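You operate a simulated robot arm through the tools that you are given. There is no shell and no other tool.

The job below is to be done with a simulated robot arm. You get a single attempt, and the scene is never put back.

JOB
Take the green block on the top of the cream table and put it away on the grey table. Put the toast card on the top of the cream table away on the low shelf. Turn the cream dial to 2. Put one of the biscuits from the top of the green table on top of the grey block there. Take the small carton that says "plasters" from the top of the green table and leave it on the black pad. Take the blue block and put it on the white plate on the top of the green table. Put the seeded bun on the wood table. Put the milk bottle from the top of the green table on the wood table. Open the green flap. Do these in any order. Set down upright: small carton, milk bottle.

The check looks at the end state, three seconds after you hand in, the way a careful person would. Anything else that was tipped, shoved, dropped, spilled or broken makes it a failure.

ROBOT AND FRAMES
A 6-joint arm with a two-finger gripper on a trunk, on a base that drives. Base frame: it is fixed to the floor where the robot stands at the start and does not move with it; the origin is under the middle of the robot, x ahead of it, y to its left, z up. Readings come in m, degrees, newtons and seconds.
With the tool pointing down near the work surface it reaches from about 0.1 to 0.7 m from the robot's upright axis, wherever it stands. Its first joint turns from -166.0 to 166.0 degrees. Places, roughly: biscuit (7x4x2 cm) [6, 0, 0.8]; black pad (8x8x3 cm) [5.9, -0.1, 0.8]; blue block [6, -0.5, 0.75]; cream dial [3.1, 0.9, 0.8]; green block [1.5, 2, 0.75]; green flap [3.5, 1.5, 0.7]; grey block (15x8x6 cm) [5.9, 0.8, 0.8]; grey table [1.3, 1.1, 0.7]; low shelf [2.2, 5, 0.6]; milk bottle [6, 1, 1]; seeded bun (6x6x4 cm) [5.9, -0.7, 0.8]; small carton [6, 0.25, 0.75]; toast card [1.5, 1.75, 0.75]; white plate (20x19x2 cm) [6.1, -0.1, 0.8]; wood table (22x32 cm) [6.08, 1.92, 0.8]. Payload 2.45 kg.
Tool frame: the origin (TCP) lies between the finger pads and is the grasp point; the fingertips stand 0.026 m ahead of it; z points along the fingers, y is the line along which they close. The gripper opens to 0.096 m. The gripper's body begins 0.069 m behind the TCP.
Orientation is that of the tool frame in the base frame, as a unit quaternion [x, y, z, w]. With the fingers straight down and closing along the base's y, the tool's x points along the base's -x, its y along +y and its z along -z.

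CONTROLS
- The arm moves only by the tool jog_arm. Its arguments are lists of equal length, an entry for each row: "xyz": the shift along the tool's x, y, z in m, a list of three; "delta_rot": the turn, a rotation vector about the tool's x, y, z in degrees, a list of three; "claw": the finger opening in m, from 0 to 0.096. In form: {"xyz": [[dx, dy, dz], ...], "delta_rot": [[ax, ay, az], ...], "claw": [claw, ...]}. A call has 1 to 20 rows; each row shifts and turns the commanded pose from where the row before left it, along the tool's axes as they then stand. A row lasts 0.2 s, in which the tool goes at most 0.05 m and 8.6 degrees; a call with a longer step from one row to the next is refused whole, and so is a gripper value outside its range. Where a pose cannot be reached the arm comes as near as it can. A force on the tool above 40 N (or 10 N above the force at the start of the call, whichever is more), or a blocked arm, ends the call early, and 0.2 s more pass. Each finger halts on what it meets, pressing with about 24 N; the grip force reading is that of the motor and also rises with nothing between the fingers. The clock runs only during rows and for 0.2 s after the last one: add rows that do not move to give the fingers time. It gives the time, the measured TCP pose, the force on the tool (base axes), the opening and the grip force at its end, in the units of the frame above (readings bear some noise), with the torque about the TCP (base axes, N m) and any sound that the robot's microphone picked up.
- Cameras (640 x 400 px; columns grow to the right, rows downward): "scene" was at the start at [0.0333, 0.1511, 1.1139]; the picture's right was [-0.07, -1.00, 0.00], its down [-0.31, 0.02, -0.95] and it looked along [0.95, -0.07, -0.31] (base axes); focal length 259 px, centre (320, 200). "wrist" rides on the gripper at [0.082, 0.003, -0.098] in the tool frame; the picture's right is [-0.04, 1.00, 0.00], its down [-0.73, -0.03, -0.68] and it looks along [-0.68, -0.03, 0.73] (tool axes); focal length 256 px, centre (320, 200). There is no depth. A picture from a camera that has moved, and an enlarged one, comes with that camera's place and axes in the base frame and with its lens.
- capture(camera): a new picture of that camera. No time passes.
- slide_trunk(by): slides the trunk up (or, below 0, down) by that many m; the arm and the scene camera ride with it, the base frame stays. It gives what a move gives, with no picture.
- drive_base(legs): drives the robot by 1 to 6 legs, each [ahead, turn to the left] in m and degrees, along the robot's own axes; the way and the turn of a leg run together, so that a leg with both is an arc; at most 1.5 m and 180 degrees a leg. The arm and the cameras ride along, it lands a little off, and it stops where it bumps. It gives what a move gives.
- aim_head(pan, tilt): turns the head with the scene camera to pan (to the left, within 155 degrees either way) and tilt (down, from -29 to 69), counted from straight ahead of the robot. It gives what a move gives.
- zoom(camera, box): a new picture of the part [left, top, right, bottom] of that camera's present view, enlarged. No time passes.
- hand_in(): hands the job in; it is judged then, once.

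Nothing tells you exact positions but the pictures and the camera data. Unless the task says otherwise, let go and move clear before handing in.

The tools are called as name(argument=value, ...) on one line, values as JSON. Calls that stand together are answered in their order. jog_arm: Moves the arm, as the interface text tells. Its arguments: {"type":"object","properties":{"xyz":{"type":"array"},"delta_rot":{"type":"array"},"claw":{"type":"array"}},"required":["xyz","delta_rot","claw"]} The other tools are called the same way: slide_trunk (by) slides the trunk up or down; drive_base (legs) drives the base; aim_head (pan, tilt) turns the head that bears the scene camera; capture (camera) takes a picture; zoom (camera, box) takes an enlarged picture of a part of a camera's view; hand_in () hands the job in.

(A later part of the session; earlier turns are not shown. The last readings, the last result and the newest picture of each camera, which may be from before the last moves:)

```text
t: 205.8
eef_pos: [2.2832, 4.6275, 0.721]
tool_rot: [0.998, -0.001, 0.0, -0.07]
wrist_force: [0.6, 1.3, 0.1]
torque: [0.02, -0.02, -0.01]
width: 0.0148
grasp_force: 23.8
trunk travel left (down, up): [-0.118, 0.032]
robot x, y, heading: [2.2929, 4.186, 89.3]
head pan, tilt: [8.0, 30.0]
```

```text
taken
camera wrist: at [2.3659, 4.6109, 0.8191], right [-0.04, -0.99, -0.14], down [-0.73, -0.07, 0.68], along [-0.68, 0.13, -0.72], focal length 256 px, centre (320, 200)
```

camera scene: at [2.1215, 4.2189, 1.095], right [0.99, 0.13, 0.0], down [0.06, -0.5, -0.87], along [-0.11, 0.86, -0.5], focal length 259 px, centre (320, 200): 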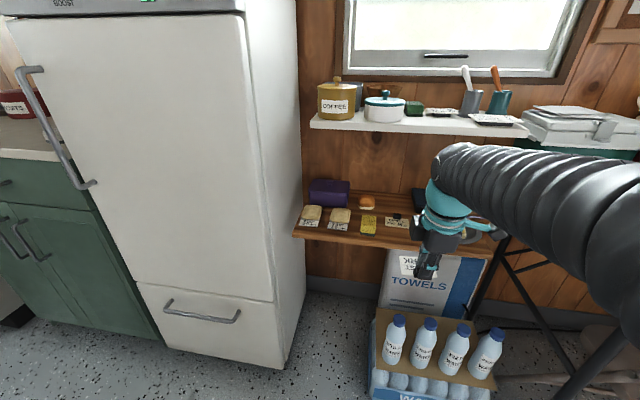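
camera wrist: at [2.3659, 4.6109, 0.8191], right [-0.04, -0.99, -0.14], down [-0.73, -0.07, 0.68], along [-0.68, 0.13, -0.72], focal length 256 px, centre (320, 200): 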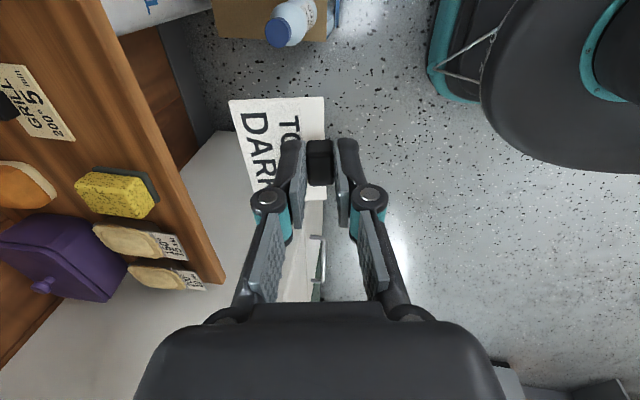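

Combining views, the shelf surface is z≈0.615 with front edge y≈4.823 and the GRILL card's front at y≈4.90. I'll bring the knob to y≈4.842, still above the shelf, and check.

jog_arm(xyz=[[0, -0.0354, 0.005], [0, -0.0354, 0.005], [0, -0.0354, 0.005], [0, -0.0354, 0.005], [0, -0.0354, 0.005], [0, -0.0354, 0.005], [0, 0, 0]], delta_rot=[[0, 0, 0], [0, 0, 0], [0, 0, 0], [0, 0, 0], [0, 0, 0], [0, 0, 0], [0, 0, 0]], claw=[0.005, 0.005, 0.005, 0.005, 0.005, 0.005, 0.005])

capture(camera="wrist")

zoom(camera="scene", box=[290, 130, 530, 280])

```text
t: 207.4
eef_pos: [2.2829, 4.8428, 0.7213]
tool_rot: [0.998, 0.0, 0.0, -0.069]
wrist_force: [1.5, -0.6, -0.3]
torque: [-0.01, 0.03, 0.02]
width: 0.0149
grasp_force: 23.7
trunk travel left (down, up): [-0.118, 0.032]
robot x, y, heading: [2.2867, 4.1825, 89.0]
head pan, tilt: [8.0, 30.0]
```

```text
taken
camera wrist: at [2.3657, 4.8256, 0.8186], right [-0.04, -0.99, -0.14], down [-0.73, -0.07, 0.68], along [-0.68, 0.13, -0.72], focal length 256 px, centre (320, 200)
```

wrist: 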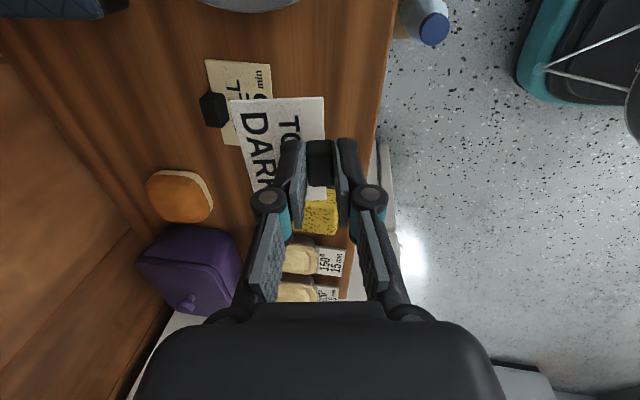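

```text
2.67 times, centred on (410, 205) of scene
camera zoom: at [2.1215, 4.2189, 1.095], right [0.99, 0.13, 0.0], down [0.06, -0.5, -0.87], along [-0.11, 0.86, -0.5], focal length 691 px, centre (80, 187)
```

zoom: 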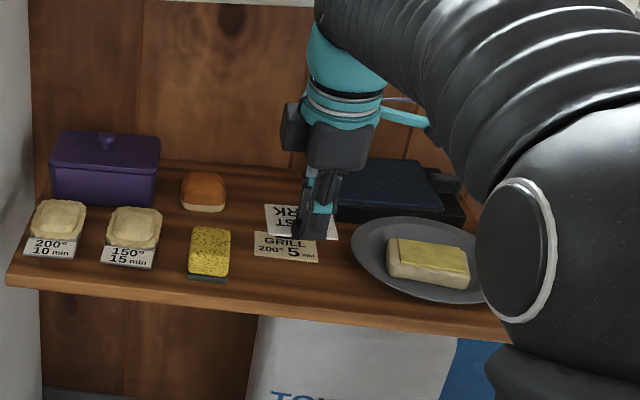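

My card will land just in front of the GRILL card. I'll lower to near the surface with a 5 mm backward correction and check.

jog_arm(xyz=[[0, 0.0047, 0.0205], [0, 0.0047, 0.0205], [0, 0.0047, 0.0165], [0, 0, 0]], delta_rot=[[0, 0, 0], [0, 0, 0], [0, 0, 0], [0, 0, 0]], claw=[0.005, 0.005, 0.005, 0.005])

capture(camera="wrist")

zoom(camera="scene", box=[340, 180, 500, 280])

```text
t: 208.4
eef_pos: [2.2842, 4.8364, 0.6627]
tool_rot: [0.998, 0.0, 0.0, -0.07]
wrist_force: [-0.3, 0.3, -1.3]
torque: [0.01, 0.01, -0.03]
width: 0.0151
grasp_force: 24.2
trunk travel left (down, up): [-0.118, 0.032]
robot x, y, heading: [2.2966, 4.1864, 89.1]
head pan, tilt: [8.0, 30.0]
```

```text
taken
camera wrist: at [2.3661, 4.8193, 0.7593], right [-0.04, -0.99, -0.14], down [-0.73, -0.07, 0.68], along [-0.68, 0.13, -0.72], focal length 256 px, centre (320, 200)
```

wrist: 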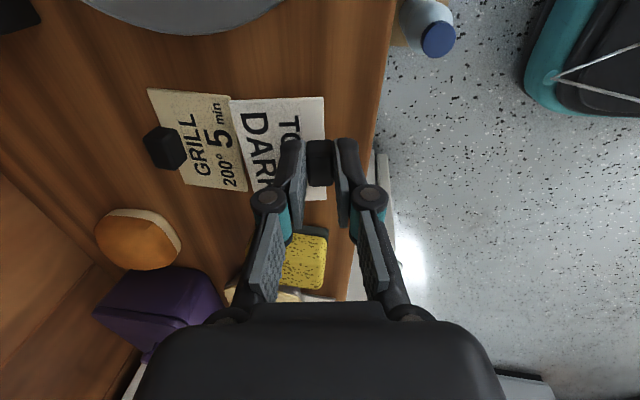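

```text
4.00 times, centred on (420, 230) of scene
camera zoom: at [2.1215, 4.219, 1.095], right [0.99, 0.13, 0.0], down [0.06, -0.5, -0.87], along [-0.11, 0.86, -0.5], focal length 1037 px, centre (-80, 80)
```

zoom: 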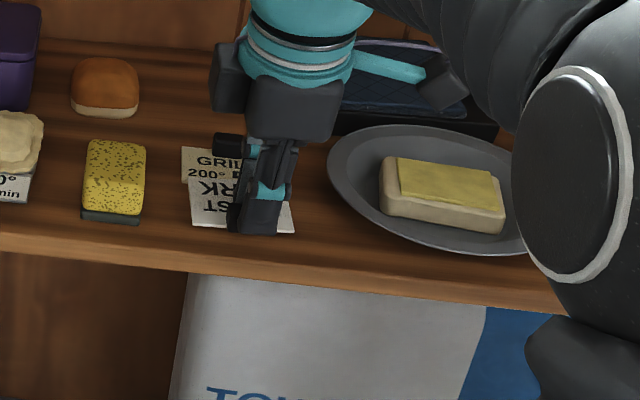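

The card hovers just in front of the GRILL card. I'll shift 6 mm toward the front and lower in small steps until contact.

jog_arm(xyz=[[0, 0.007, 0.004], [0, 0.0004, 0.003], [0, 0, 0]], delta_rot=[[0, 0, 0], [0, 0, 0], [0, 0, 0]], claw=[0.005, 0.005, 0.005])

jog_arm(xyz=[[0, 0.0004, 0.003], [0, 0, 0]], delta_rot=[[0, 0, 0], [0, 0, 0]], claw=[0.005, 0.005])

zoom(camera="scene", box=[360, 190, 460, 265])

zoom(camera="wrist", box=[130, 60, 400, 229])

```text
t: 209.2
eef_pos: [2.2827, 4.8312, 0.656]
tool_rot: [0.997, 0.0, -0.001, -0.074]
wrist_force: [0.7, 5.0, 23.3]
torque: [0.12, 0.07, -0.02]
width: 0.0148
grasp_force: 24.1
trunk travel left (down, up): [-0.118, 0.032]
robot x, y, heading: [2.2912, 4.1888, 89.3]
head pan, tilt: [8.0, 30.0]
```

```text
t: 209.8
eef_pos: [2.2828, 4.8308, 0.6521]
tool_rot: [0.997, -0.001, 0.0, -0.072]
wrist_force: [-0.2, 7.4, 29.0]
torque: [0.15, 0.11, -0.05]
width: 0.0152
grasp_force: 24.1
trunk travel left (down, up): [-0.118, 0.032]
robot x, y, heading: [2.2943, 4.1875, 89.2]
head pan, tilt: [8.0, 30.0]
```

```text
5.33 times, centred on (410, 228) of scene
camera zoom: at [2.1215, 4.218, 1.0951], right [0.99, 0.13, 0.0], down [0.06, -0.5, -0.87], along [-0.11, 0.86, -0.5], focal length 1383 px, centre (-160, 53)
```

zoom: 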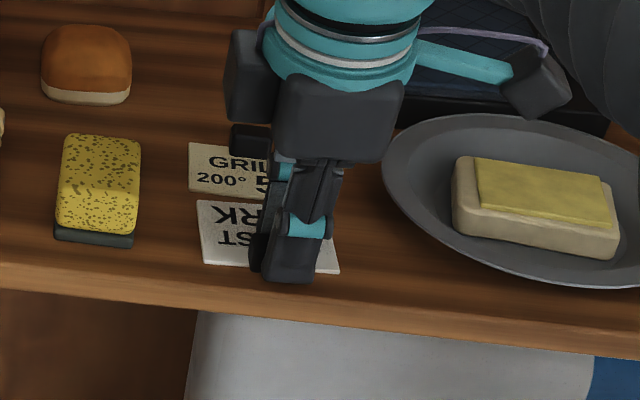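

```text
2.37 times, centred on (265, 144) of wrist
camera zoom: at [2.3662, 4.8127, 0.7493], right [-0.04, -0.99, -0.14], down [-0.73, -0.07, 0.68], along [-0.68, 0.13, -0.72], focal length 606 px, centre (450, 331)
```

zoom: 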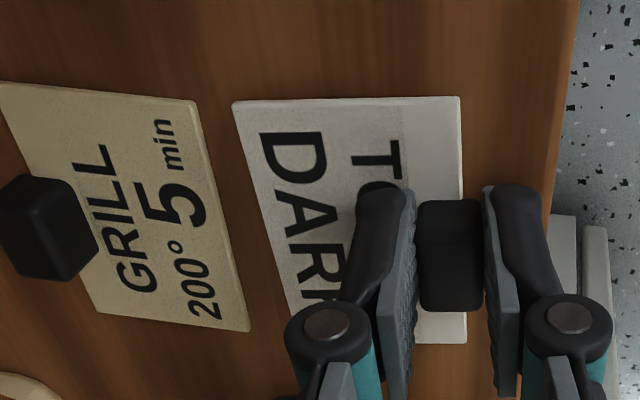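

The card is on the shelf with clear margins (29 N contact). I'll unload slightly, open, and lift away.

jog_arm(xyz=[[0, -0.0004, -0.003], [0, 0, 0], [0, 0, 0], [0, 0, 0]], delta_rot=[[0, 0, 0], [0, 0, 0], [0, 0, 0], [0, 0, 0]], claw=[0.005, 0.03, 0.04, 0.04])

jog_arm(xyz=[[0, -0.0028, -0.02], [0, -0.0042, -0.03], [0, 0.03, -0.01], [0, 0.04, 0], [0, 0.04, 0], [0, 0.04, 0]], delta_rot=[[0, 0, 0], [0, 0, 0], [0, 0, 0], [0, 0, 0], [0, 0, 0], [0, 0, 0]], claw=[0.04, 0.04, 0.04, 0.04, 0.04, 0.04])

zoom(camera="scene", box=[290, 150, 530, 300])

capture(camera="wrist")

```text
t: 210.8
eef_pos: [2.2847, 4.8305, 0.6538]
tool_rot: [0.998, 0.0, 0.0, -0.07]
wrist_force: [0.5, 0.8, 0.5]
torque: [-0.01, -0.03, -0.02]
width: 0.0401
grasp_force: 0.1
trunk travel left (down, up): [-0.118, 0.032]
robot x, y, heading: [2.2881, 4.1878, 89.3]
head pan, tilt: [8.0, 30.0]
```

```text
t: 212.2
eef_pos: [2.284, 4.68, 0.6939]
tool_rot: [0.998, 0.0, -0.001, -0.069]
wrist_force: [-0.6, 0.7, -0.6]
torque: [-0.01, 0.04, 0.01]
width: 0.0402
grasp_force: 0.0
trunk travel left (down, up): [-0.118, 0.032]
robot x, y, heading: [2.2933, 4.1919, 89.0]
head pan, tilt: [8.0, 30.0]
```

```text
2.67 times, centred on (410, 225) of scene
camera zoom: at [2.1215, 4.2193, 1.0949], right [0.99, 0.13, 0.0], down [0.06, -0.5, -0.87], along [-0.11, 0.86, -0.5], focal length 691 px, centre (80, 133)
```

zoom: 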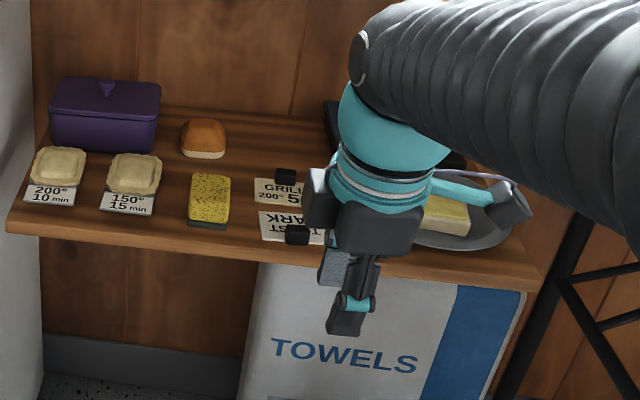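

```text
taken
camera wrist: at [2.3667, 4.663, 0.7905], right [-0.04, -0.99, -0.14], down [-0.73, -0.07, 0.68], along [-0.68, 0.13, -0.72], focal length 256 px, centre (320, 200)
```

wrist: 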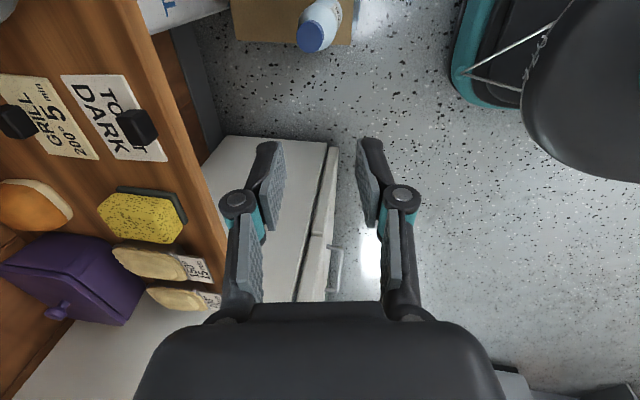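

The toast card lies flat on the low shelf. Now I bring the tool back up to its neutral travel pose.

jog_arm(xyz=[[0, 0, 0], [0, 0.01, -0.04], [0, 0.01, -0.04], [0, 0.01, -0.04], [0, 0.01, -0.04], [0, 0.01, -0.03], [0, 0, 0], [0, 0, 0], [0, 0, 0], [0, 0, 0], [0, 0, 0], [0, 0, 0], [0, 0, 0], [0, 0, 0], [0, 0, 0], [0, 0, 0], [0, 0, 0], [0, 0, 0]], delta_rot=[[-8, 0, 0], [0, 0, 0], [0, 0, 0], [0, 0, 0], [0, 0, 0], [0, 0, 0], [0, 0, 8.2], [0, 0, 8.2], [0, 0, 8.2], [0, 0, 8.2], [0, 0, 8.2], [0, 0, 8.2], [0, 0, 8.2], [0, 0, 8.2], [0, 0, 8.2], [0, 0, 8.2], [0, 0, 8.0], [0, 0, 0]], claw=[0.04, 0.04, 0.04, 0.04, 0.04, 0.04, 0.06, 0.08, 0.09, 0.09, 0.09, 0.09, 0.09, 0.09, 0.09, 0.09, 0.09, 0.09])

drive_base(legs=[[-0.6, 0], [0, -60]])

aim_head(pan=0, tilt=15)

capture(camera="scene")

```text
t: 216.0
eef_pos: [2.2829, 4.6296, 0.8837]
tool_rot: [-0.707, 0.708, 0.0, 0.0]
wrist_force: [0.1, -0.6, -0.3]
torque: [-0.04, 0.01, 0.03]
width: 0.0901
grasp_force: 0.1
trunk travel left (down, up): [-0.118, 0.032]
robot x, y, heading: [2.2895, 4.1866, 89.4]
head pan, tilt: [8.0, 30.0]
```

```text
t: 222.0
eef_pos: [2.6644, 3.8165, 0.8831]
tool_rot: [-0.255, 0.967, 0.0, 0.0]
wrist_force: [-0.1, -0.7, -0.5]
torque: [-0.01, 0.01, -0.02]
width: 0.0903
grasp_force: 0.1
trunk travel left (down, up): [-0.118, 0.032]
robot x, y, heading: [2.2815, 3.5909, 29.1]
head pan, tilt: [8.0, 30.0]
```

```text
t: 222.8
eef_pos: [2.6638, 3.8162, 0.8838]
tool_rot: [-0.256, 0.967, 0.0, 0.001]
wrist_force: [-0.9, 0.4, 1.0]
torque: [-0.02, 0.0, 0.0]
width: 0.09
grasp_force: 0.1
trunk travel left (down, up): [-0.118, 0.032]
robot x, y, heading: [2.2855, 3.5925, 28.6]
head pan, tilt: [0.0, 15.0]
```

```text
taken
camera scene: at [2.2357, 3.7449, 1.1191], right [0.48, -0.88, 0.0], down [-0.23, -0.13, -0.97], along [0.85, 0.47, -0.26], focal length 259 px, centre (320, 200)
```

scene: 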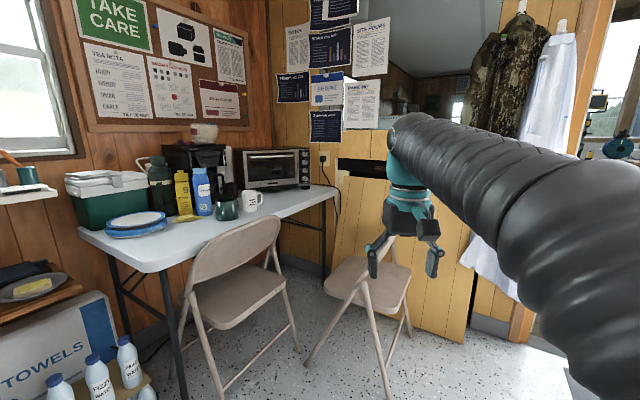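

I'll look toward the doorway.

aim_head(pan=-50, tilt=20)

capture(camera="scene")

```text
t: 224.0
eef_pos: [2.6646, 3.8156, 0.8838]
tool_rot: [-0.256, 0.967, 0.001, 0.0]
wrist_force: [0.0, 0.8, 0.1]
torque: [-0.02, -0.02, -0.02]
width: 0.0899
grasp_force: 0.0
trunk travel left (down, up): [-0.118, 0.032]
robot x, y, heading: [2.2804, 3.5917, 28.8]
head pan, tilt: [-50.0, 20.0]
```

```text
taken
camera scene: at [2.2408, 3.6663, 1.111], right [-0.36, -0.93, 0.0], down [-0.32, 0.12, -0.94], along [0.88, -0.34, -0.34], focal length 259 px, centre (320, 200)
```

scene: 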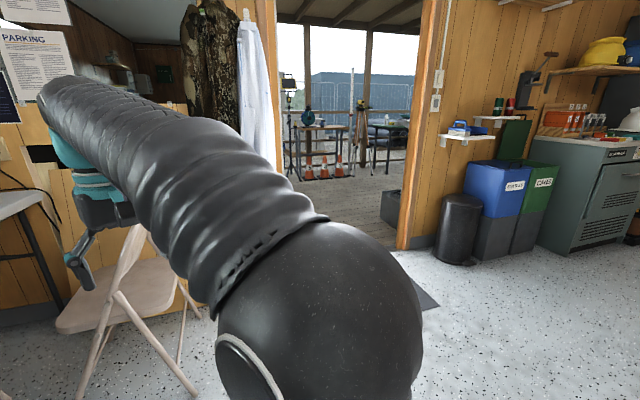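

The doorway (y≈2.29–3.33 at x≈3.75) is clear, with the door leaf swung outward; beyond it is a covered porch with tables. I'll drive up to it.

drive_base(legs=[[0, -76], [1.05, 0], [0, 47.5]])

aim_head(pan=15, tilt=15)

capture(camera="scene")

aim_head(pan=-15, tilt=30)

capture(camera="scene")

```text
t: 234.9
eef_pos: [3.43, 2.8328, 0.884]
tool_rot: [-0.009, 1.0, 0.0, 0.0]
wrist_force: [-0.5, -0.3, 0.1]
torque: [0.0, 0.01, -0.03]
width: 0.09
grasp_force: 0.0
trunk travel left (down, up): [-0.118, 0.032]
robot x, y, heading: [2.9853, 2.8188, 0.5]
head pan, tilt: [-50.0, 20.0]
```

```text
t: 236.2
eef_pos: [3.4356, 2.8332, 0.882]
tool_rot: [-0.009, 1.0, 0.0, -0.002]
wrist_force: [0.4, -0.2, -0.7]
torque: [0.0, -0.05, 0.0]
width: 0.09
grasp_force: 0.1
trunk travel left (down, up): [-0.118, 0.032]
robot x, y, heading: [2.9885, 2.8194, 0.3]
head pan, tilt: [15.0, 15.0]
```

```text
taken
camera scene: at [3.0084, 2.9995, 1.1209], right [0.26, -0.96, 0.0], down [-0.24, -0.07, -0.97], along [0.93, 0.26, -0.25], focal length 259 px, centre (320, 200)
```

scene: 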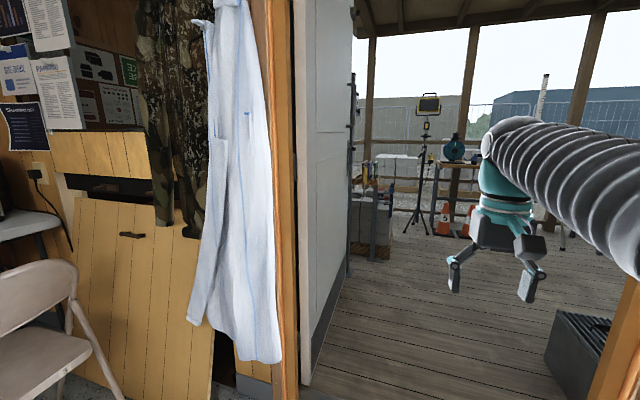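

```text
t: 237.2
eef_pos: [3.4356, 2.8342, 0.8812]
tool_rot: [-0.009, 1.0, 0.0, -0.002]
wrist_force: [0.6, -0.2, -0.3]
torque: [-0.01, -0.04, 0.02]
width: 0.0902
grasp_force: 0.0
trunk travel left (down, up): [-0.118, 0.032]
robot x, y, heading: [2.9897, 2.8217, 0.2]
head pan, tilt: [-15.0, 30.0]
```

```text
taken
camera scene: at [3.0061, 2.952, 1.0967], right [-0.25, -0.97, 0.0], down [-0.48, 0.13, -0.87], along [0.84, -0.22, -0.49], focal length 259 px, centre (320, 200)
```

scene: 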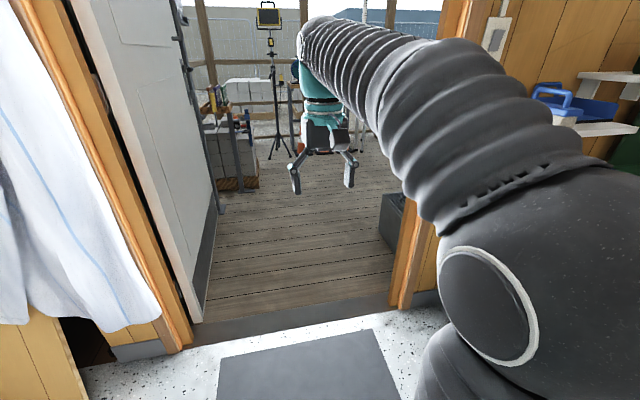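

The gap is about y 2.36–3.28, and I'm centred at y≈2.82. I drive straight through onto the porch.

drive_base(legs=[[1.5, 0]])

aim_head(pan=-30, tilt=15)

capture(camera="scene")

aim_head(pan=-85, tilt=15)

capture(camera="scene")

aim_head(pan=20, tilt=15)

capture(camera="scene")

```text
t: 244.5
eef_pos: [4.9038, 2.8312, 0.8808]
tool_rot: [-0.005, 1.0, 0.0, -0.002]
wrist_force: [-0.2, -0.4, 0.8]
torque: [0.02, -0.02, -0.01]
width: 0.0901
grasp_force: 0.1
trunk travel left (down, up): [-0.118, 0.032]
robot x, y, heading: [4.4528, 2.8198, -0.3]
head pan, tilt: [-15.0, 30.0]
```

```text
t: 245.2
eef_pos: [4.9034, 2.8312, 0.8789]
tool_rot: [-0.004, 1.0, 0.0, -0.003]
wrist_force: [0.0, -0.1, -0.3]
torque: [0.01, -0.03, 0.0]
width: 0.0899
grasp_force: 0.1
trunk travel left (down, up): [-0.118, 0.032]
robot x, y, heading: [4.4546, 2.8168, -0.6]
head pan, tilt: [-30.0, 15.0]
```

```text
taken
camera scene: at [4.4763, 2.9302, 1.1191], right [-0.5, -0.86, 0.0], down [-0.22, 0.13, -0.97], along [0.83, -0.49, -0.26], focal length 259 px, centre (320, 200)
```

scene: 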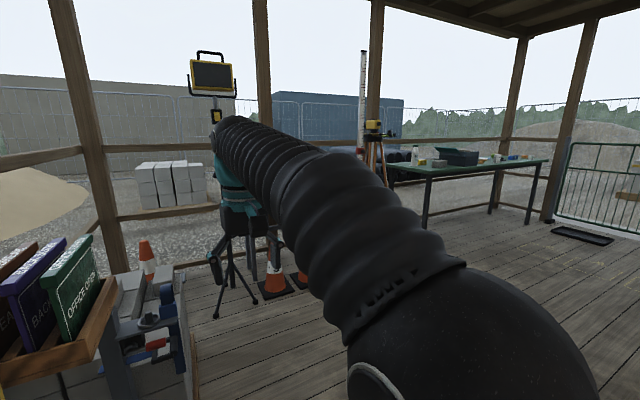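

```text
t: 246.5
eef_pos: [4.904, 2.8304, 0.8789]
tool_rot: [-0.005, 1.0, 0.0, -0.003]
wrist_force: [0.1, 0.5, -0.4]
torque: [0.0, -0.03, -0.01]
width: 0.0903
grasp_force: 0.0
trunk travel left (down, up): [-0.118, 0.032]
robot x, y, heading: [4.4541, 2.8228, -0.4]
head pan, tilt: [-85.0, 15.0]
```

```text
taken
camera scene: at [4.4033, 2.8842, 1.1192], right [-1.0, -0.08, 0.0], down [-0.02, 0.26, -0.97], along [0.08, -0.96, -0.26], focal length 259 px, centre (320, 200)
```

scene: 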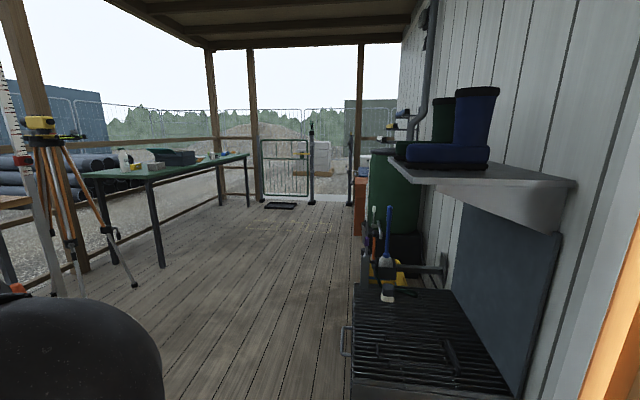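

```text
t: 248.3
eef_pos: [4.9028, 2.8304, 0.8798]
tool_rot: [-0.005, 1.0, 0.0, -0.003]
wrist_force: [-0.4, 0.0, -0.7]
torque: [-0.01, 0.0, -0.02]
width: 0.0902
grasp_force: 0.1
trunk travel left (down, up): [-0.118, 0.032]
robot x, y, heading: [4.4519, 2.8197, -0.3]
head pan, tilt: [20.0, 15.0]
```

```text
taken
camera scene: at [4.4835, 3.0087, 1.1192], right [0.34, -0.94, 0.0], down [-0.24, -0.09, -0.97], along [0.91, 0.33, -0.26], focal length 259 px, centre (320, 200)
```

scene: 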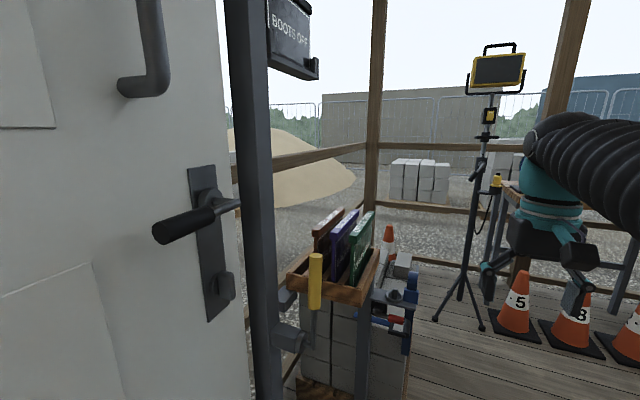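

I'm on the porch. The green table runs along x≈5.75–6.4, y≈−0.95…1.1, with a survey tripod and cones beside it. I'll drive down the aisle a bit and look around again.

drive_base(legs=[[0, -50], [0.85, 0], [0, 50]])

aim_head(pan=25, tilt=20)

capture(camera="scene")

aim_head(pan=-80, tilt=20)

capture(camera="scene")

```text
t: 257.3
eef_pos: [5.4559, 2.1805, 0.8794]
tool_rot: [-0.001, 1.0, 0.0, -0.003]
wrist_force: [-0.4, -0.1, 0.1]
torque: [0.05, 0.0, 0.03]
width: 0.0899
grasp_force: 0.2
trunk travel left (down, up): [-0.118, 0.032]
robot x, y, heading: [5.0047, 2.1723, -0.7]
head pan, tilt: [20.0, 15.0]
```

```text
t: 257.9
eef_pos: [5.4567, 2.1798, 0.88]
tool_rot: [-0.001, 1.0, 0.0, -0.003]
wrist_force: [-0.6, 0.1, -0.2]
torque: [-0.02, -0.02, -0.04]
width: 0.0898
grasp_force: 0.1
trunk travel left (down, up): [-0.118, 0.032]
robot x, y, heading: [5.0095, 2.1752, -0.7]
head pan, tilt: [25.0, 20.0]
```

```text
taken
camera scene: at [5.0336, 2.3685, 1.1111], right [0.41, -0.91, 0.0], down [-0.31, -0.14, -0.94], along [0.86, 0.39, -0.34], focal length 259 px, centre (320, 200)
```

scene: 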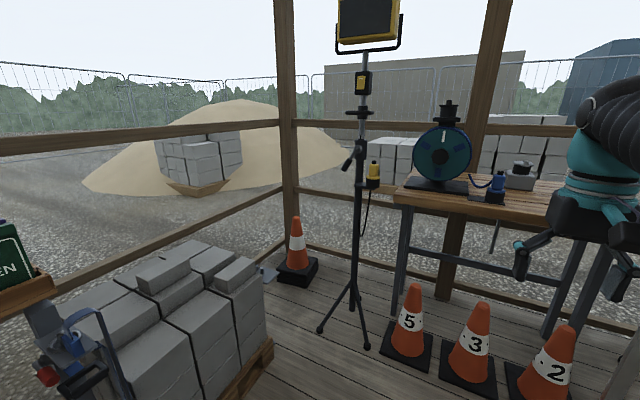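

```text
t: 259.7
eef_pos: [5.4563, 2.1813, 0.8803]
tool_rot: [-0.002, 1.0, 0.0, -0.003]
wrist_force: [0.3, 0.4, -0.4]
torque: [-0.01, 0.02, 0.01]
width: 0.0898
grasp_force: 0.0
trunk travel left (down, up): [-0.118, 0.032]
robot x, y, heading: [5.0056, 2.1704, -0.7]
head pan, tilt: [-80.0, 20.0]
```

```text
taken
camera scene: at [4.9641, 2.2381, 1.111], right [-0.99, -0.16, 0.0], down [-0.06, 0.34, -0.94], along [0.15, -0.93, -0.34], focal length 259 px, centre (320, 200)
```

scene: 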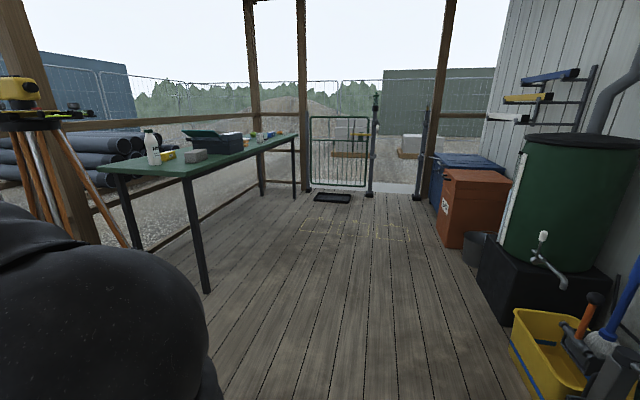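

The wood-topped bench (with a teal reel) is at about (6.1, 2.0) with free space at its right end; the green table's near edge is x≈5.88. I'll drive to face the green table near its left end.

drive_base(legs=[[0, -77], [1.4, 0], [0, 77.5]])

aim_head(pan=10, tilt=30)

capture(camera="scene")

aim_head(pan=-60, tilt=30)

capture(camera="scene")

capture(camera="wrist")

```text
t: 273.3
eef_pos: [5.7582, 0.8206, 0.8803]
tool_rot: [0.002, 1.0, 0.0, -0.002]
wrist_force: [0.2, -0.8, 0.4]
torque: [-0.02, 0.01, 0.0]
width: 0.0901
grasp_force: 0.0
trunk travel left (down, up): [-0.118, 0.032]
robot x, y, heading: [5.3074, 0.8144, -1.0]
head pan, tilt: [-80.0, 20.0]
```

```text
t: 274.9
eef_pos: [5.7567, 0.8198, 0.8804]
tool_rot: [0.001, 1.0, 0.0, -0.003]
wrist_force: [-0.5, 0.9, 0.2]
torque: [0.07, -0.01, 0.0]
width: 0.0904
grasp_force: 0.0
trunk travel left (down, up): [-0.118, 0.032]
robot x, y, heading: [5.3092, 0.8133, -0.8]
head pan, tilt: [10.0, 30.0]
```

```text
taken
camera scene: at [5.3403, 0.987, 1.095], right [0.16, -0.99, 0.0], down [-0.49, -0.08, -0.87], along [0.86, 0.14, -0.5], focal length 259 px, centre (320, 200)
```

scene: 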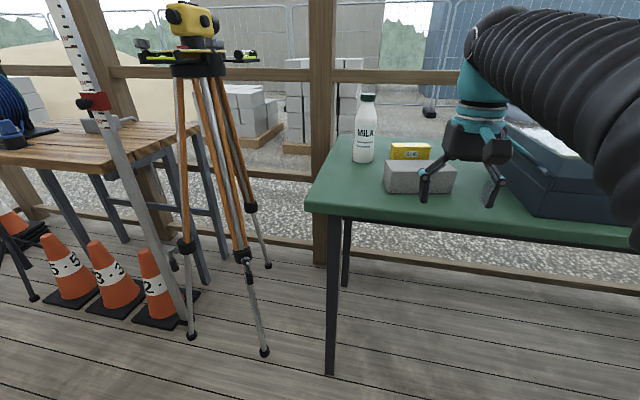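

```text
t: 276.4
eef_pos: [5.7574, 0.8213, 0.8801]
tool_rot: [0.002, 1.0, 0.0, -0.002]
wrist_force: [0.2, 0.3, -1.4]
torque: [0.0, -0.01, 0.01]
width: 0.0901
grasp_force: 0.0
trunk travel left (down, up): [-0.118, 0.032]
robot x, y, heading: [5.3069, 0.8165, -0.9]
head pan, tilt: [-60.0, 30.0]
```

```text
taken
camera scene: at [5.2949, 0.8938, 1.095], right [-0.87, -0.49, 0.0], down [-0.24, 0.44, -0.87], along [0.42, -0.76, -0.5], focal length 259 px, centre (320, 200)
```

scene: 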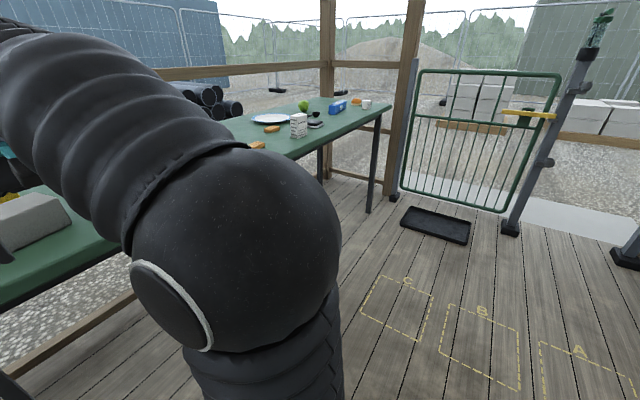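

```text
taken
camera wrist: at [5.6769, 0.8233, 0.9793], right [0.04, 1.0, 0.0], down [0.74, -0.03, 0.67], along [0.67, -0.03, -0.74], focal length 256 px, centre (320, 200)
```

wrist: 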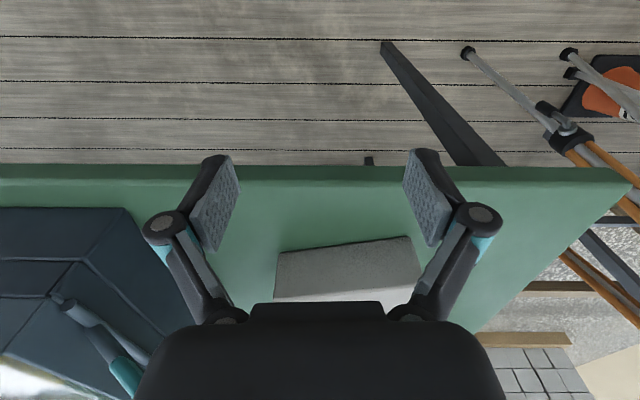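

I see the milk bottle, yellow box and grey block at this end; the biscuits, carton, plate and blue block are further right. I'll drive along the table to y≈−0.1 to see those.

drive_base(legs=[[0, -89], [0.9, 0], [0, 90]])

aim_head(pan=0, tilt=30)

capture(camera="scene")

capture(camera="wrist")

aim_head(pan=-50, tilt=30)

capture(camera="scene")

```text
t: 288.6
eef_pos: [5.7665, -0.0601, 0.8791]
tool_rot: [-0.012, 1.0, 0.0, -0.003]
wrist_force: [-0.7, 0.6, -0.1]
torque: [0.01, -0.02, 0.01]
width: 0.0898
grasp_force: 0.0
trunk travel left (down, up): [-0.118, 0.032]
robot x, y, heading: [5.3216, -0.0759, 0.5]
head pan, tilt: [-60.0, 30.0]
```

```text
t: 289.9
eef_pos: [5.7688, -0.0594, 0.8804]
tool_rot: [-0.012, 1.0, 0.0, -0.003]
wrist_force: [-0.4, 0.7, -0.6]
torque: [0.0, -0.02, 0.01]
width: 0.0901
grasp_force: 0.1
trunk travel left (down, up): [-0.118, 0.032]
robot x, y, heading: [5.3199, -0.0757, 0.5]
head pan, tilt: [0.0, 30.0]
```

```text
taken
camera scene: at [5.3484, 0.0799, 1.095], right [0.01, -1.0, 0.0], down [-0.5, -0.01, -0.87], along [0.87, 0.01, -0.5], focal length 259 px, centre (320, 200)
```

scene: 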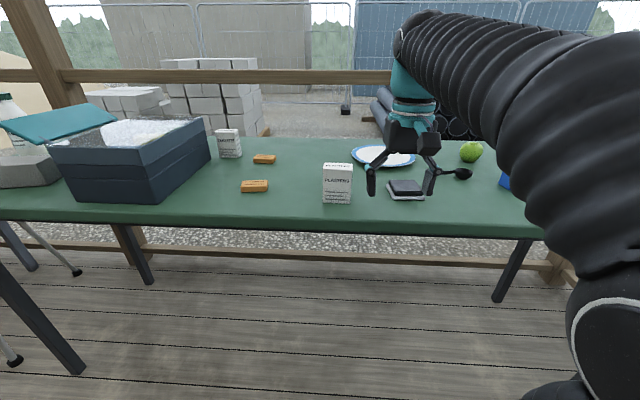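

```text
taken
camera wrist: at [5.6879, -0.0587, 0.9794], right [0.01, 1.0, 0.0], down [0.74, -0.01, 0.67], along [0.67, -0.01, -0.74], focal length 256 px, centre (320, 200)
```

wrist: 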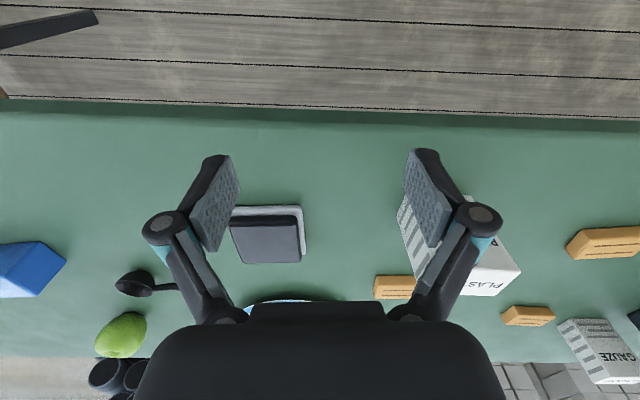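

```text
t: 291.1
eef_pos: [5.7679, -0.0592, 0.8794]
tool_rot: [-0.012, 1.0, 0.0, -0.003]
wrist_force: [-0.9, -0.5, -0.6]
torque: [0.02, 0.05, 0.0]
width: 0.0899
grasp_force: 0.1
trunk travel left (down, up): [-0.118, 0.032]
robot x, y, heading: [5.3177, -0.0788, 0.9]
head pan, tilt: [-50.0, 30.0]
```

```text
taken
camera scene: at [5.3169, 0.0104, 1.095], right [-0.76, -0.65, 0.0], down [-0.33, 0.38, -0.87], along [0.56, -0.66, -0.5], focal length 259 px, centre (320, 200)
```

scene: 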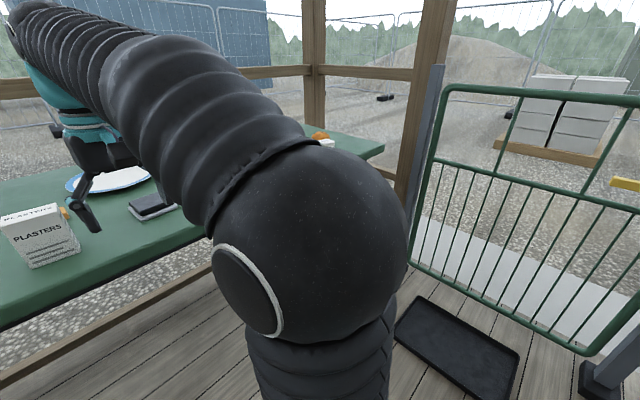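

The triangulated table top is at z≈0.805 with its near edge at x≈5.77, so it is higher than I assumed. I'll raise the trunk and zoom in to identify the items (PLASTERS vs GAUZE, biscuits, pad, plate).

slide_trunk(by=0.03)

aim_head(pan=0, tilt=30)

zoom(camera="scene", box=[200, 110, 360, 225])

zoom(camera="scene", box=[310, 110, 530, 247])

capture(camera="wrist")

```text
t: 291.9
eef_pos: [5.7683, -0.0606, 0.9099]
tool_rot: [-0.012, 1.0, 0.0, -0.003]
wrist_force: [-0.1, 0.6, -0.4]
torque: [0.02, 0.01, 0.0]
width: 0.0902
grasp_force: 0.2
trunk travel left (down, up): [-0.148, 0.002]
robot x, y, heading: [5.3242, -0.072, 0.4]
head pan, tilt: [-50.0, 30.0]
```

```text
t: 293.0
eef_pos: [5.7675, -0.0584, 0.9091]
tool_rot: [-0.012, 1.0, 0.0, -0.003]
wrist_force: [0.2, -0.1, -0.6]
torque: [0.02, -0.01, -0.01]
width: 0.09
grasp_force: 0.1
trunk travel left (down, up): [-0.148, 0.002]
robot x, y, heading: [5.3191, -0.0764, 0.7]
head pan, tilt: [0.0, 30.0]
```

```text
3.48 times, centred on (280, 168) of scene
camera zoom: at [5.3484, 0.0799, 1.125], right [0.01, -1.0, 0.0], down [-0.5, -0.01, -0.87], along [0.87, 0.01, -0.5], focal length 902 px, centre (459, 313)
```

zoom: 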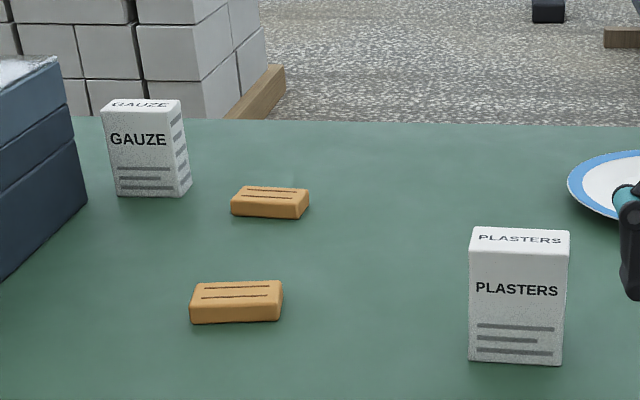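

```text
2.91 times, centred on (420, 178) of scene
camera zoom: at [5.3484, 0.0799, 1.125], right [0.01, -1.0, 0.0], down [-0.5, -0.01, -0.87], along [0.87, 0.01, -0.5], focal length 754 px, centre (29, 262)
```

zoom: 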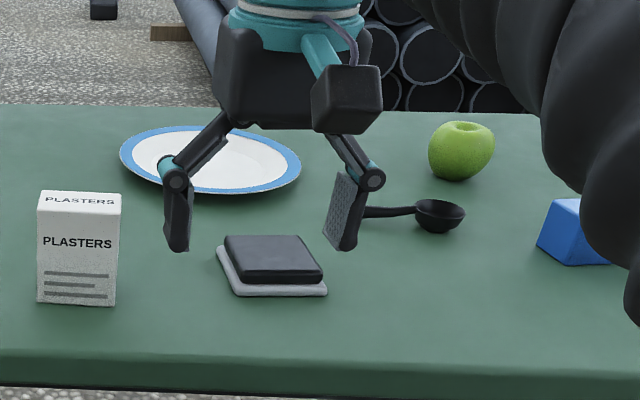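

```text
taken
camera wrist: at [5.6879, -0.0587, 1.0093], right [0.01, 1.0, 0.0], down [0.74, -0.01, 0.67], along [0.67, -0.01, -0.74], focal length 256 px, centre (320, 200)
```

wrist: 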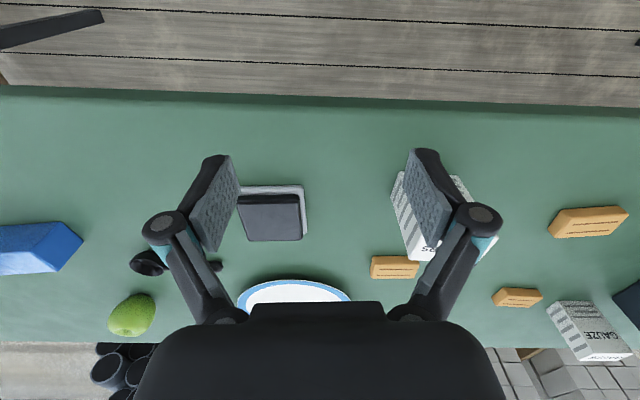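

The near carton reads PLASTERS (centre ≈ (5.853, 0.048), 6×3×8 cm), and the black pad is at ≈ (5.877, −0.112). I'll line up in y with the carton first.

jog_arm(xyz=[[0, 0.036, 0], [0, 0.036, 0], [0, 0.034, 0], [0, 0, 0]], delta_rot=[[0, 0, 0], [0, 0, 0], [0, 0, 0], [0, 0, 0]], claw=[0.09, 0.09, 0.09, 0.09])

capture(camera="wrist")

zoom(camera="scene", box=[260, 100, 460, 225])

```text
t: 294.0
eef_pos: [5.7651, 0.0455, 0.9107]
tool_rot: [-0.012, 1.0, 0.0, -0.002]
wrist_force: [0.2, -1.9, 0.3]
torque: [-0.01, 0.02, 0.0]
width: 0.09
grasp_force: 0.1
trunk travel left (down, up): [-0.148, 0.002]
robot x, y, heading: [5.3199, -0.0758, 0.8]
head pan, tilt: [0.0, 30.0]
```

```text
taken
camera wrist: at [5.6852, 0.0458, 1.0103], right [0.02, 1.0, 0.0], down [0.74, -0.01, 0.67], along [0.67, -0.01, -0.74], focal length 256 px, centre (320, 200)
```

wrist: 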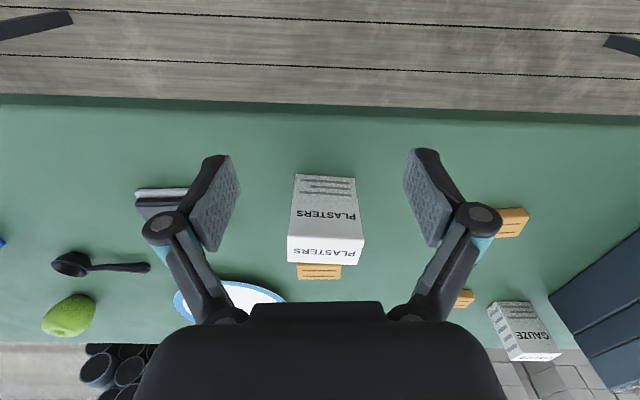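

```text
3.20 times, centred on (360, 162) of scene
camera zoom: at [5.3484, 0.08, 1.125], right [0.01, -1.0, 0.0], down [-0.5, -0.01, -0.87], along [0.87, 0.01, -0.5], focal length 830 px, centre (192, 320)
```

zoom: 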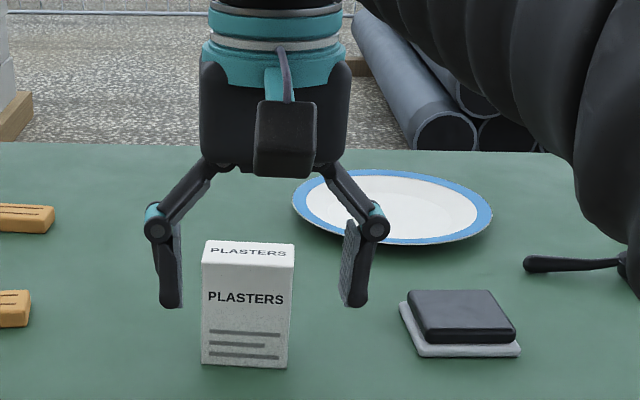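

The carton is centred between the fingers. I move forward 94 mm and lower around it.

jog_arm(xyz=[[-0.032, 0.001, 0], [-0.032, 0.001, 0], [-0.03, 0, 0], [0, 0, 0.02], [0, 0, 0.02], [0, 0, 0.018], [0, 0, 0]], delta_rot=[[0, 0, 0], [0, 0, 0], [0, 0, 0], [0, 0, 0], [0, 0, 0], [0, 0, 0], [0, 0, 0]], claw=[0.09, 0.09, 0.09, 0.09, 0.09, 0.09, 0.09])

capture(camera="wrist")

zoom(camera="scene", box=[260, 100, 460, 225])

```text
t: 295.6
eef_pos: [5.8584, 0.0514, 0.8518]
tool_rot: [-0.012, 1.0, 0.001, -0.003]
wrist_force: [-0.7, -0.5, 0.6]
torque: [0.02, 0.0, -0.04]
width: 0.0903
grasp_force: 0.1
trunk travel left (down, up): [-0.148, 0.002]
robot x, y, heading: [5.32, -0.0758, 0.8]
head pan, tilt: [0.0, 30.0]
```

```text
taken
camera wrist: at [5.7796, 0.052, 0.9508], right [0.02, 1.0, 0.0], down [0.74, -0.01, 0.67], along [0.67, -0.01, -0.74], focal length 256 px, centre (320, 200)
```

wrist: 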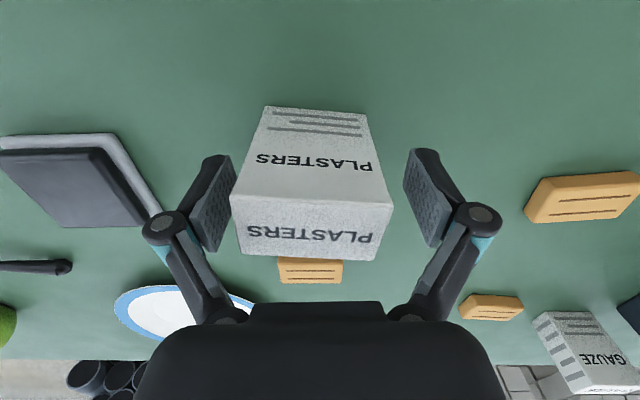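

```text
3.20 times, centred on (360, 162) of scene
camera zoom: at [5.3484, 0.08, 1.125], right [0.01, -1.0, 0.0], down [-0.5, -0.01, -0.87], along [0.87, 0.01, -0.5], focal length 830 px, centre (192, 320)
```

zoom: 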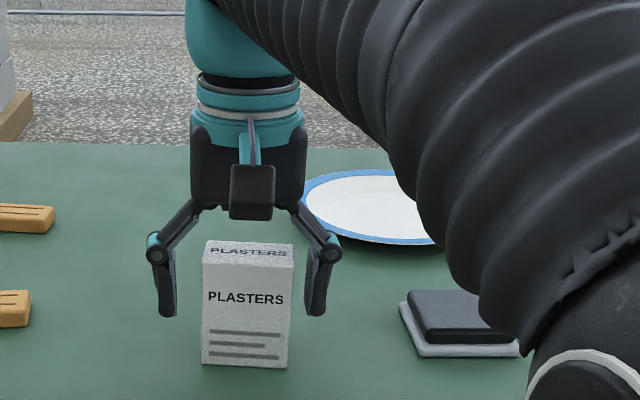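

The carton is turned ~7° relative to the fingers; I'll rotate to match, shift 5 mm, and then close on it.

jog_arm(xyz=[[0, -0.005, 0], [0, 0, 0], [0, 0, 0], [0, 0, 0], [0, 0, 0], [0, 0, 0]], delta_rot=[[0, 0, 7], [0, 0, 0], [0, 0, 0], [0, 0, 0], [0, 0, 0], [0, 0, 0]], claw=[0.09, 0.08, 0.065, 0.05, 0.045, 0.045])

capture(camera="wrist")

```text
t: 297.0
eef_pos: [5.8599, 0.0455, 0.8519]
tool_rot: [0.049, 0.999, -0.001, -0.003]
wrist_force: [-0.3, 0.3, 2.6]
torque: [-0.03, 0.01, -0.02]
width: 0.0611
grasp_force: 23.8
trunk travel left (down, up): [-0.148, 0.002]
robot x, y, heading: [5.318, -0.0791, 0.6]
head pan, tilt: [0.0, 30.0]
```

```text
taken
camera wrist: at [5.78, 0.0567, 0.9511], right [0.14, 0.99, 0.0], down [0.73, -0.1, 0.68], along [0.67, -0.09, -0.74], focal length 256 px, centre (320, 200)
```

wrist: 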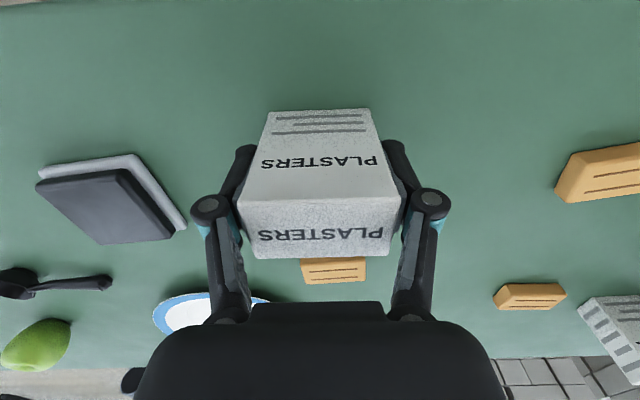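

Gripped (61 mm). I'll lift the carton to z≈0.91 and carry it over the black pad centre (≈ (5.879, −0.103)).

jog_arm(xyz=[[0, 0, -0.02], [0, 0, -0.02], [0, 0, -0.018], [0, 0, 0]], delta_rot=[[0, 0, 0], [0, 0, 0], [0, 0, 0], [0, 0, 0]], claw=[0.045, 0.045, 0.045, 0.045])

jog_arm(xyz=[[-0.0067, -0.0292, 0], [-0.0067, -0.0292, 0], [-0.0067, -0.0292, 0], [-0.0067, -0.0292, 0], [-0.0067, -0.0292, 0], [0, 0, 0]], delta_rot=[[0, 0, 0], [0, 0, 0], [0, 0, 0], [0, 0, 0], [0, 0, 0], [0, 0, 0]], claw=[0.045, 0.045, 0.045, 0.045, 0.045, 0.045])

capture(camera="wrist")

zoom(camera="scene", box=[300, 110, 500, 235])

```text
t: 298.0
eef_pos: [5.8586, 0.0459, 0.9077]
tool_rot: [0.049, 0.999, 0.0, -0.003]
wrist_force: [0.0, -0.2, -0.1]
torque: [-0.02, -0.03, -0.02]
width: 0.061
grasp_force: 23.6
trunk travel left (down, up): [-0.148, 0.002]
robot x, y, heading: [5.3155, -0.0788, 0.6]
head pan, tilt: [0.0, 30.0]
```

```text
t: 299.4
eef_pos: [5.8783, -0.1034, 0.908]
tool_rot: [0.049, 0.999, 0.0, -0.003]
wrist_force: [0.5, 0.3, -0.3]
torque: [0.0, 0.01, 0.0]
width: 0.0611
grasp_force: 24.3
trunk travel left (down, up): [-0.148, 0.002]
robot x, y, heading: [5.3193, -0.079, 0.4]
head pan, tilt: [0.0, 30.0]
```

```text
taken
camera wrist: at [5.7991, -0.0929, 1.0082], right [0.14, 0.99, 0.0], down [0.73, -0.1, 0.67], along [0.67, -0.09, -0.74], focal length 256 px, centre (320, 200)
```

wrist: 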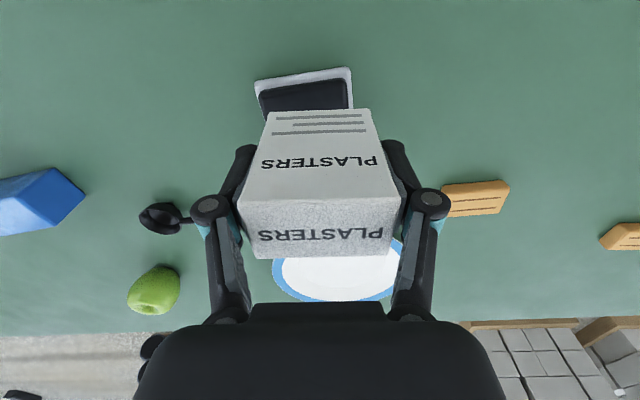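

```text
3.20 times, centred on (400, 172) of scene
camera zoom: at [5.3484, 0.08, 1.125], right [0.01, -1.0, 0.0], down [-0.5, -0.01, -0.87], along [0.87, 0.01, -0.5], focal length 830 px, centre (64, 288)
```

zoom: 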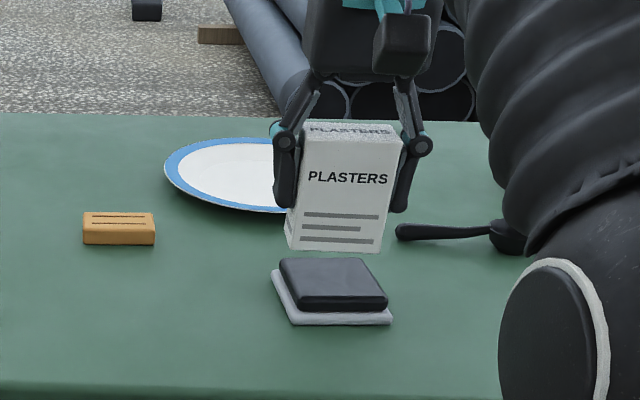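

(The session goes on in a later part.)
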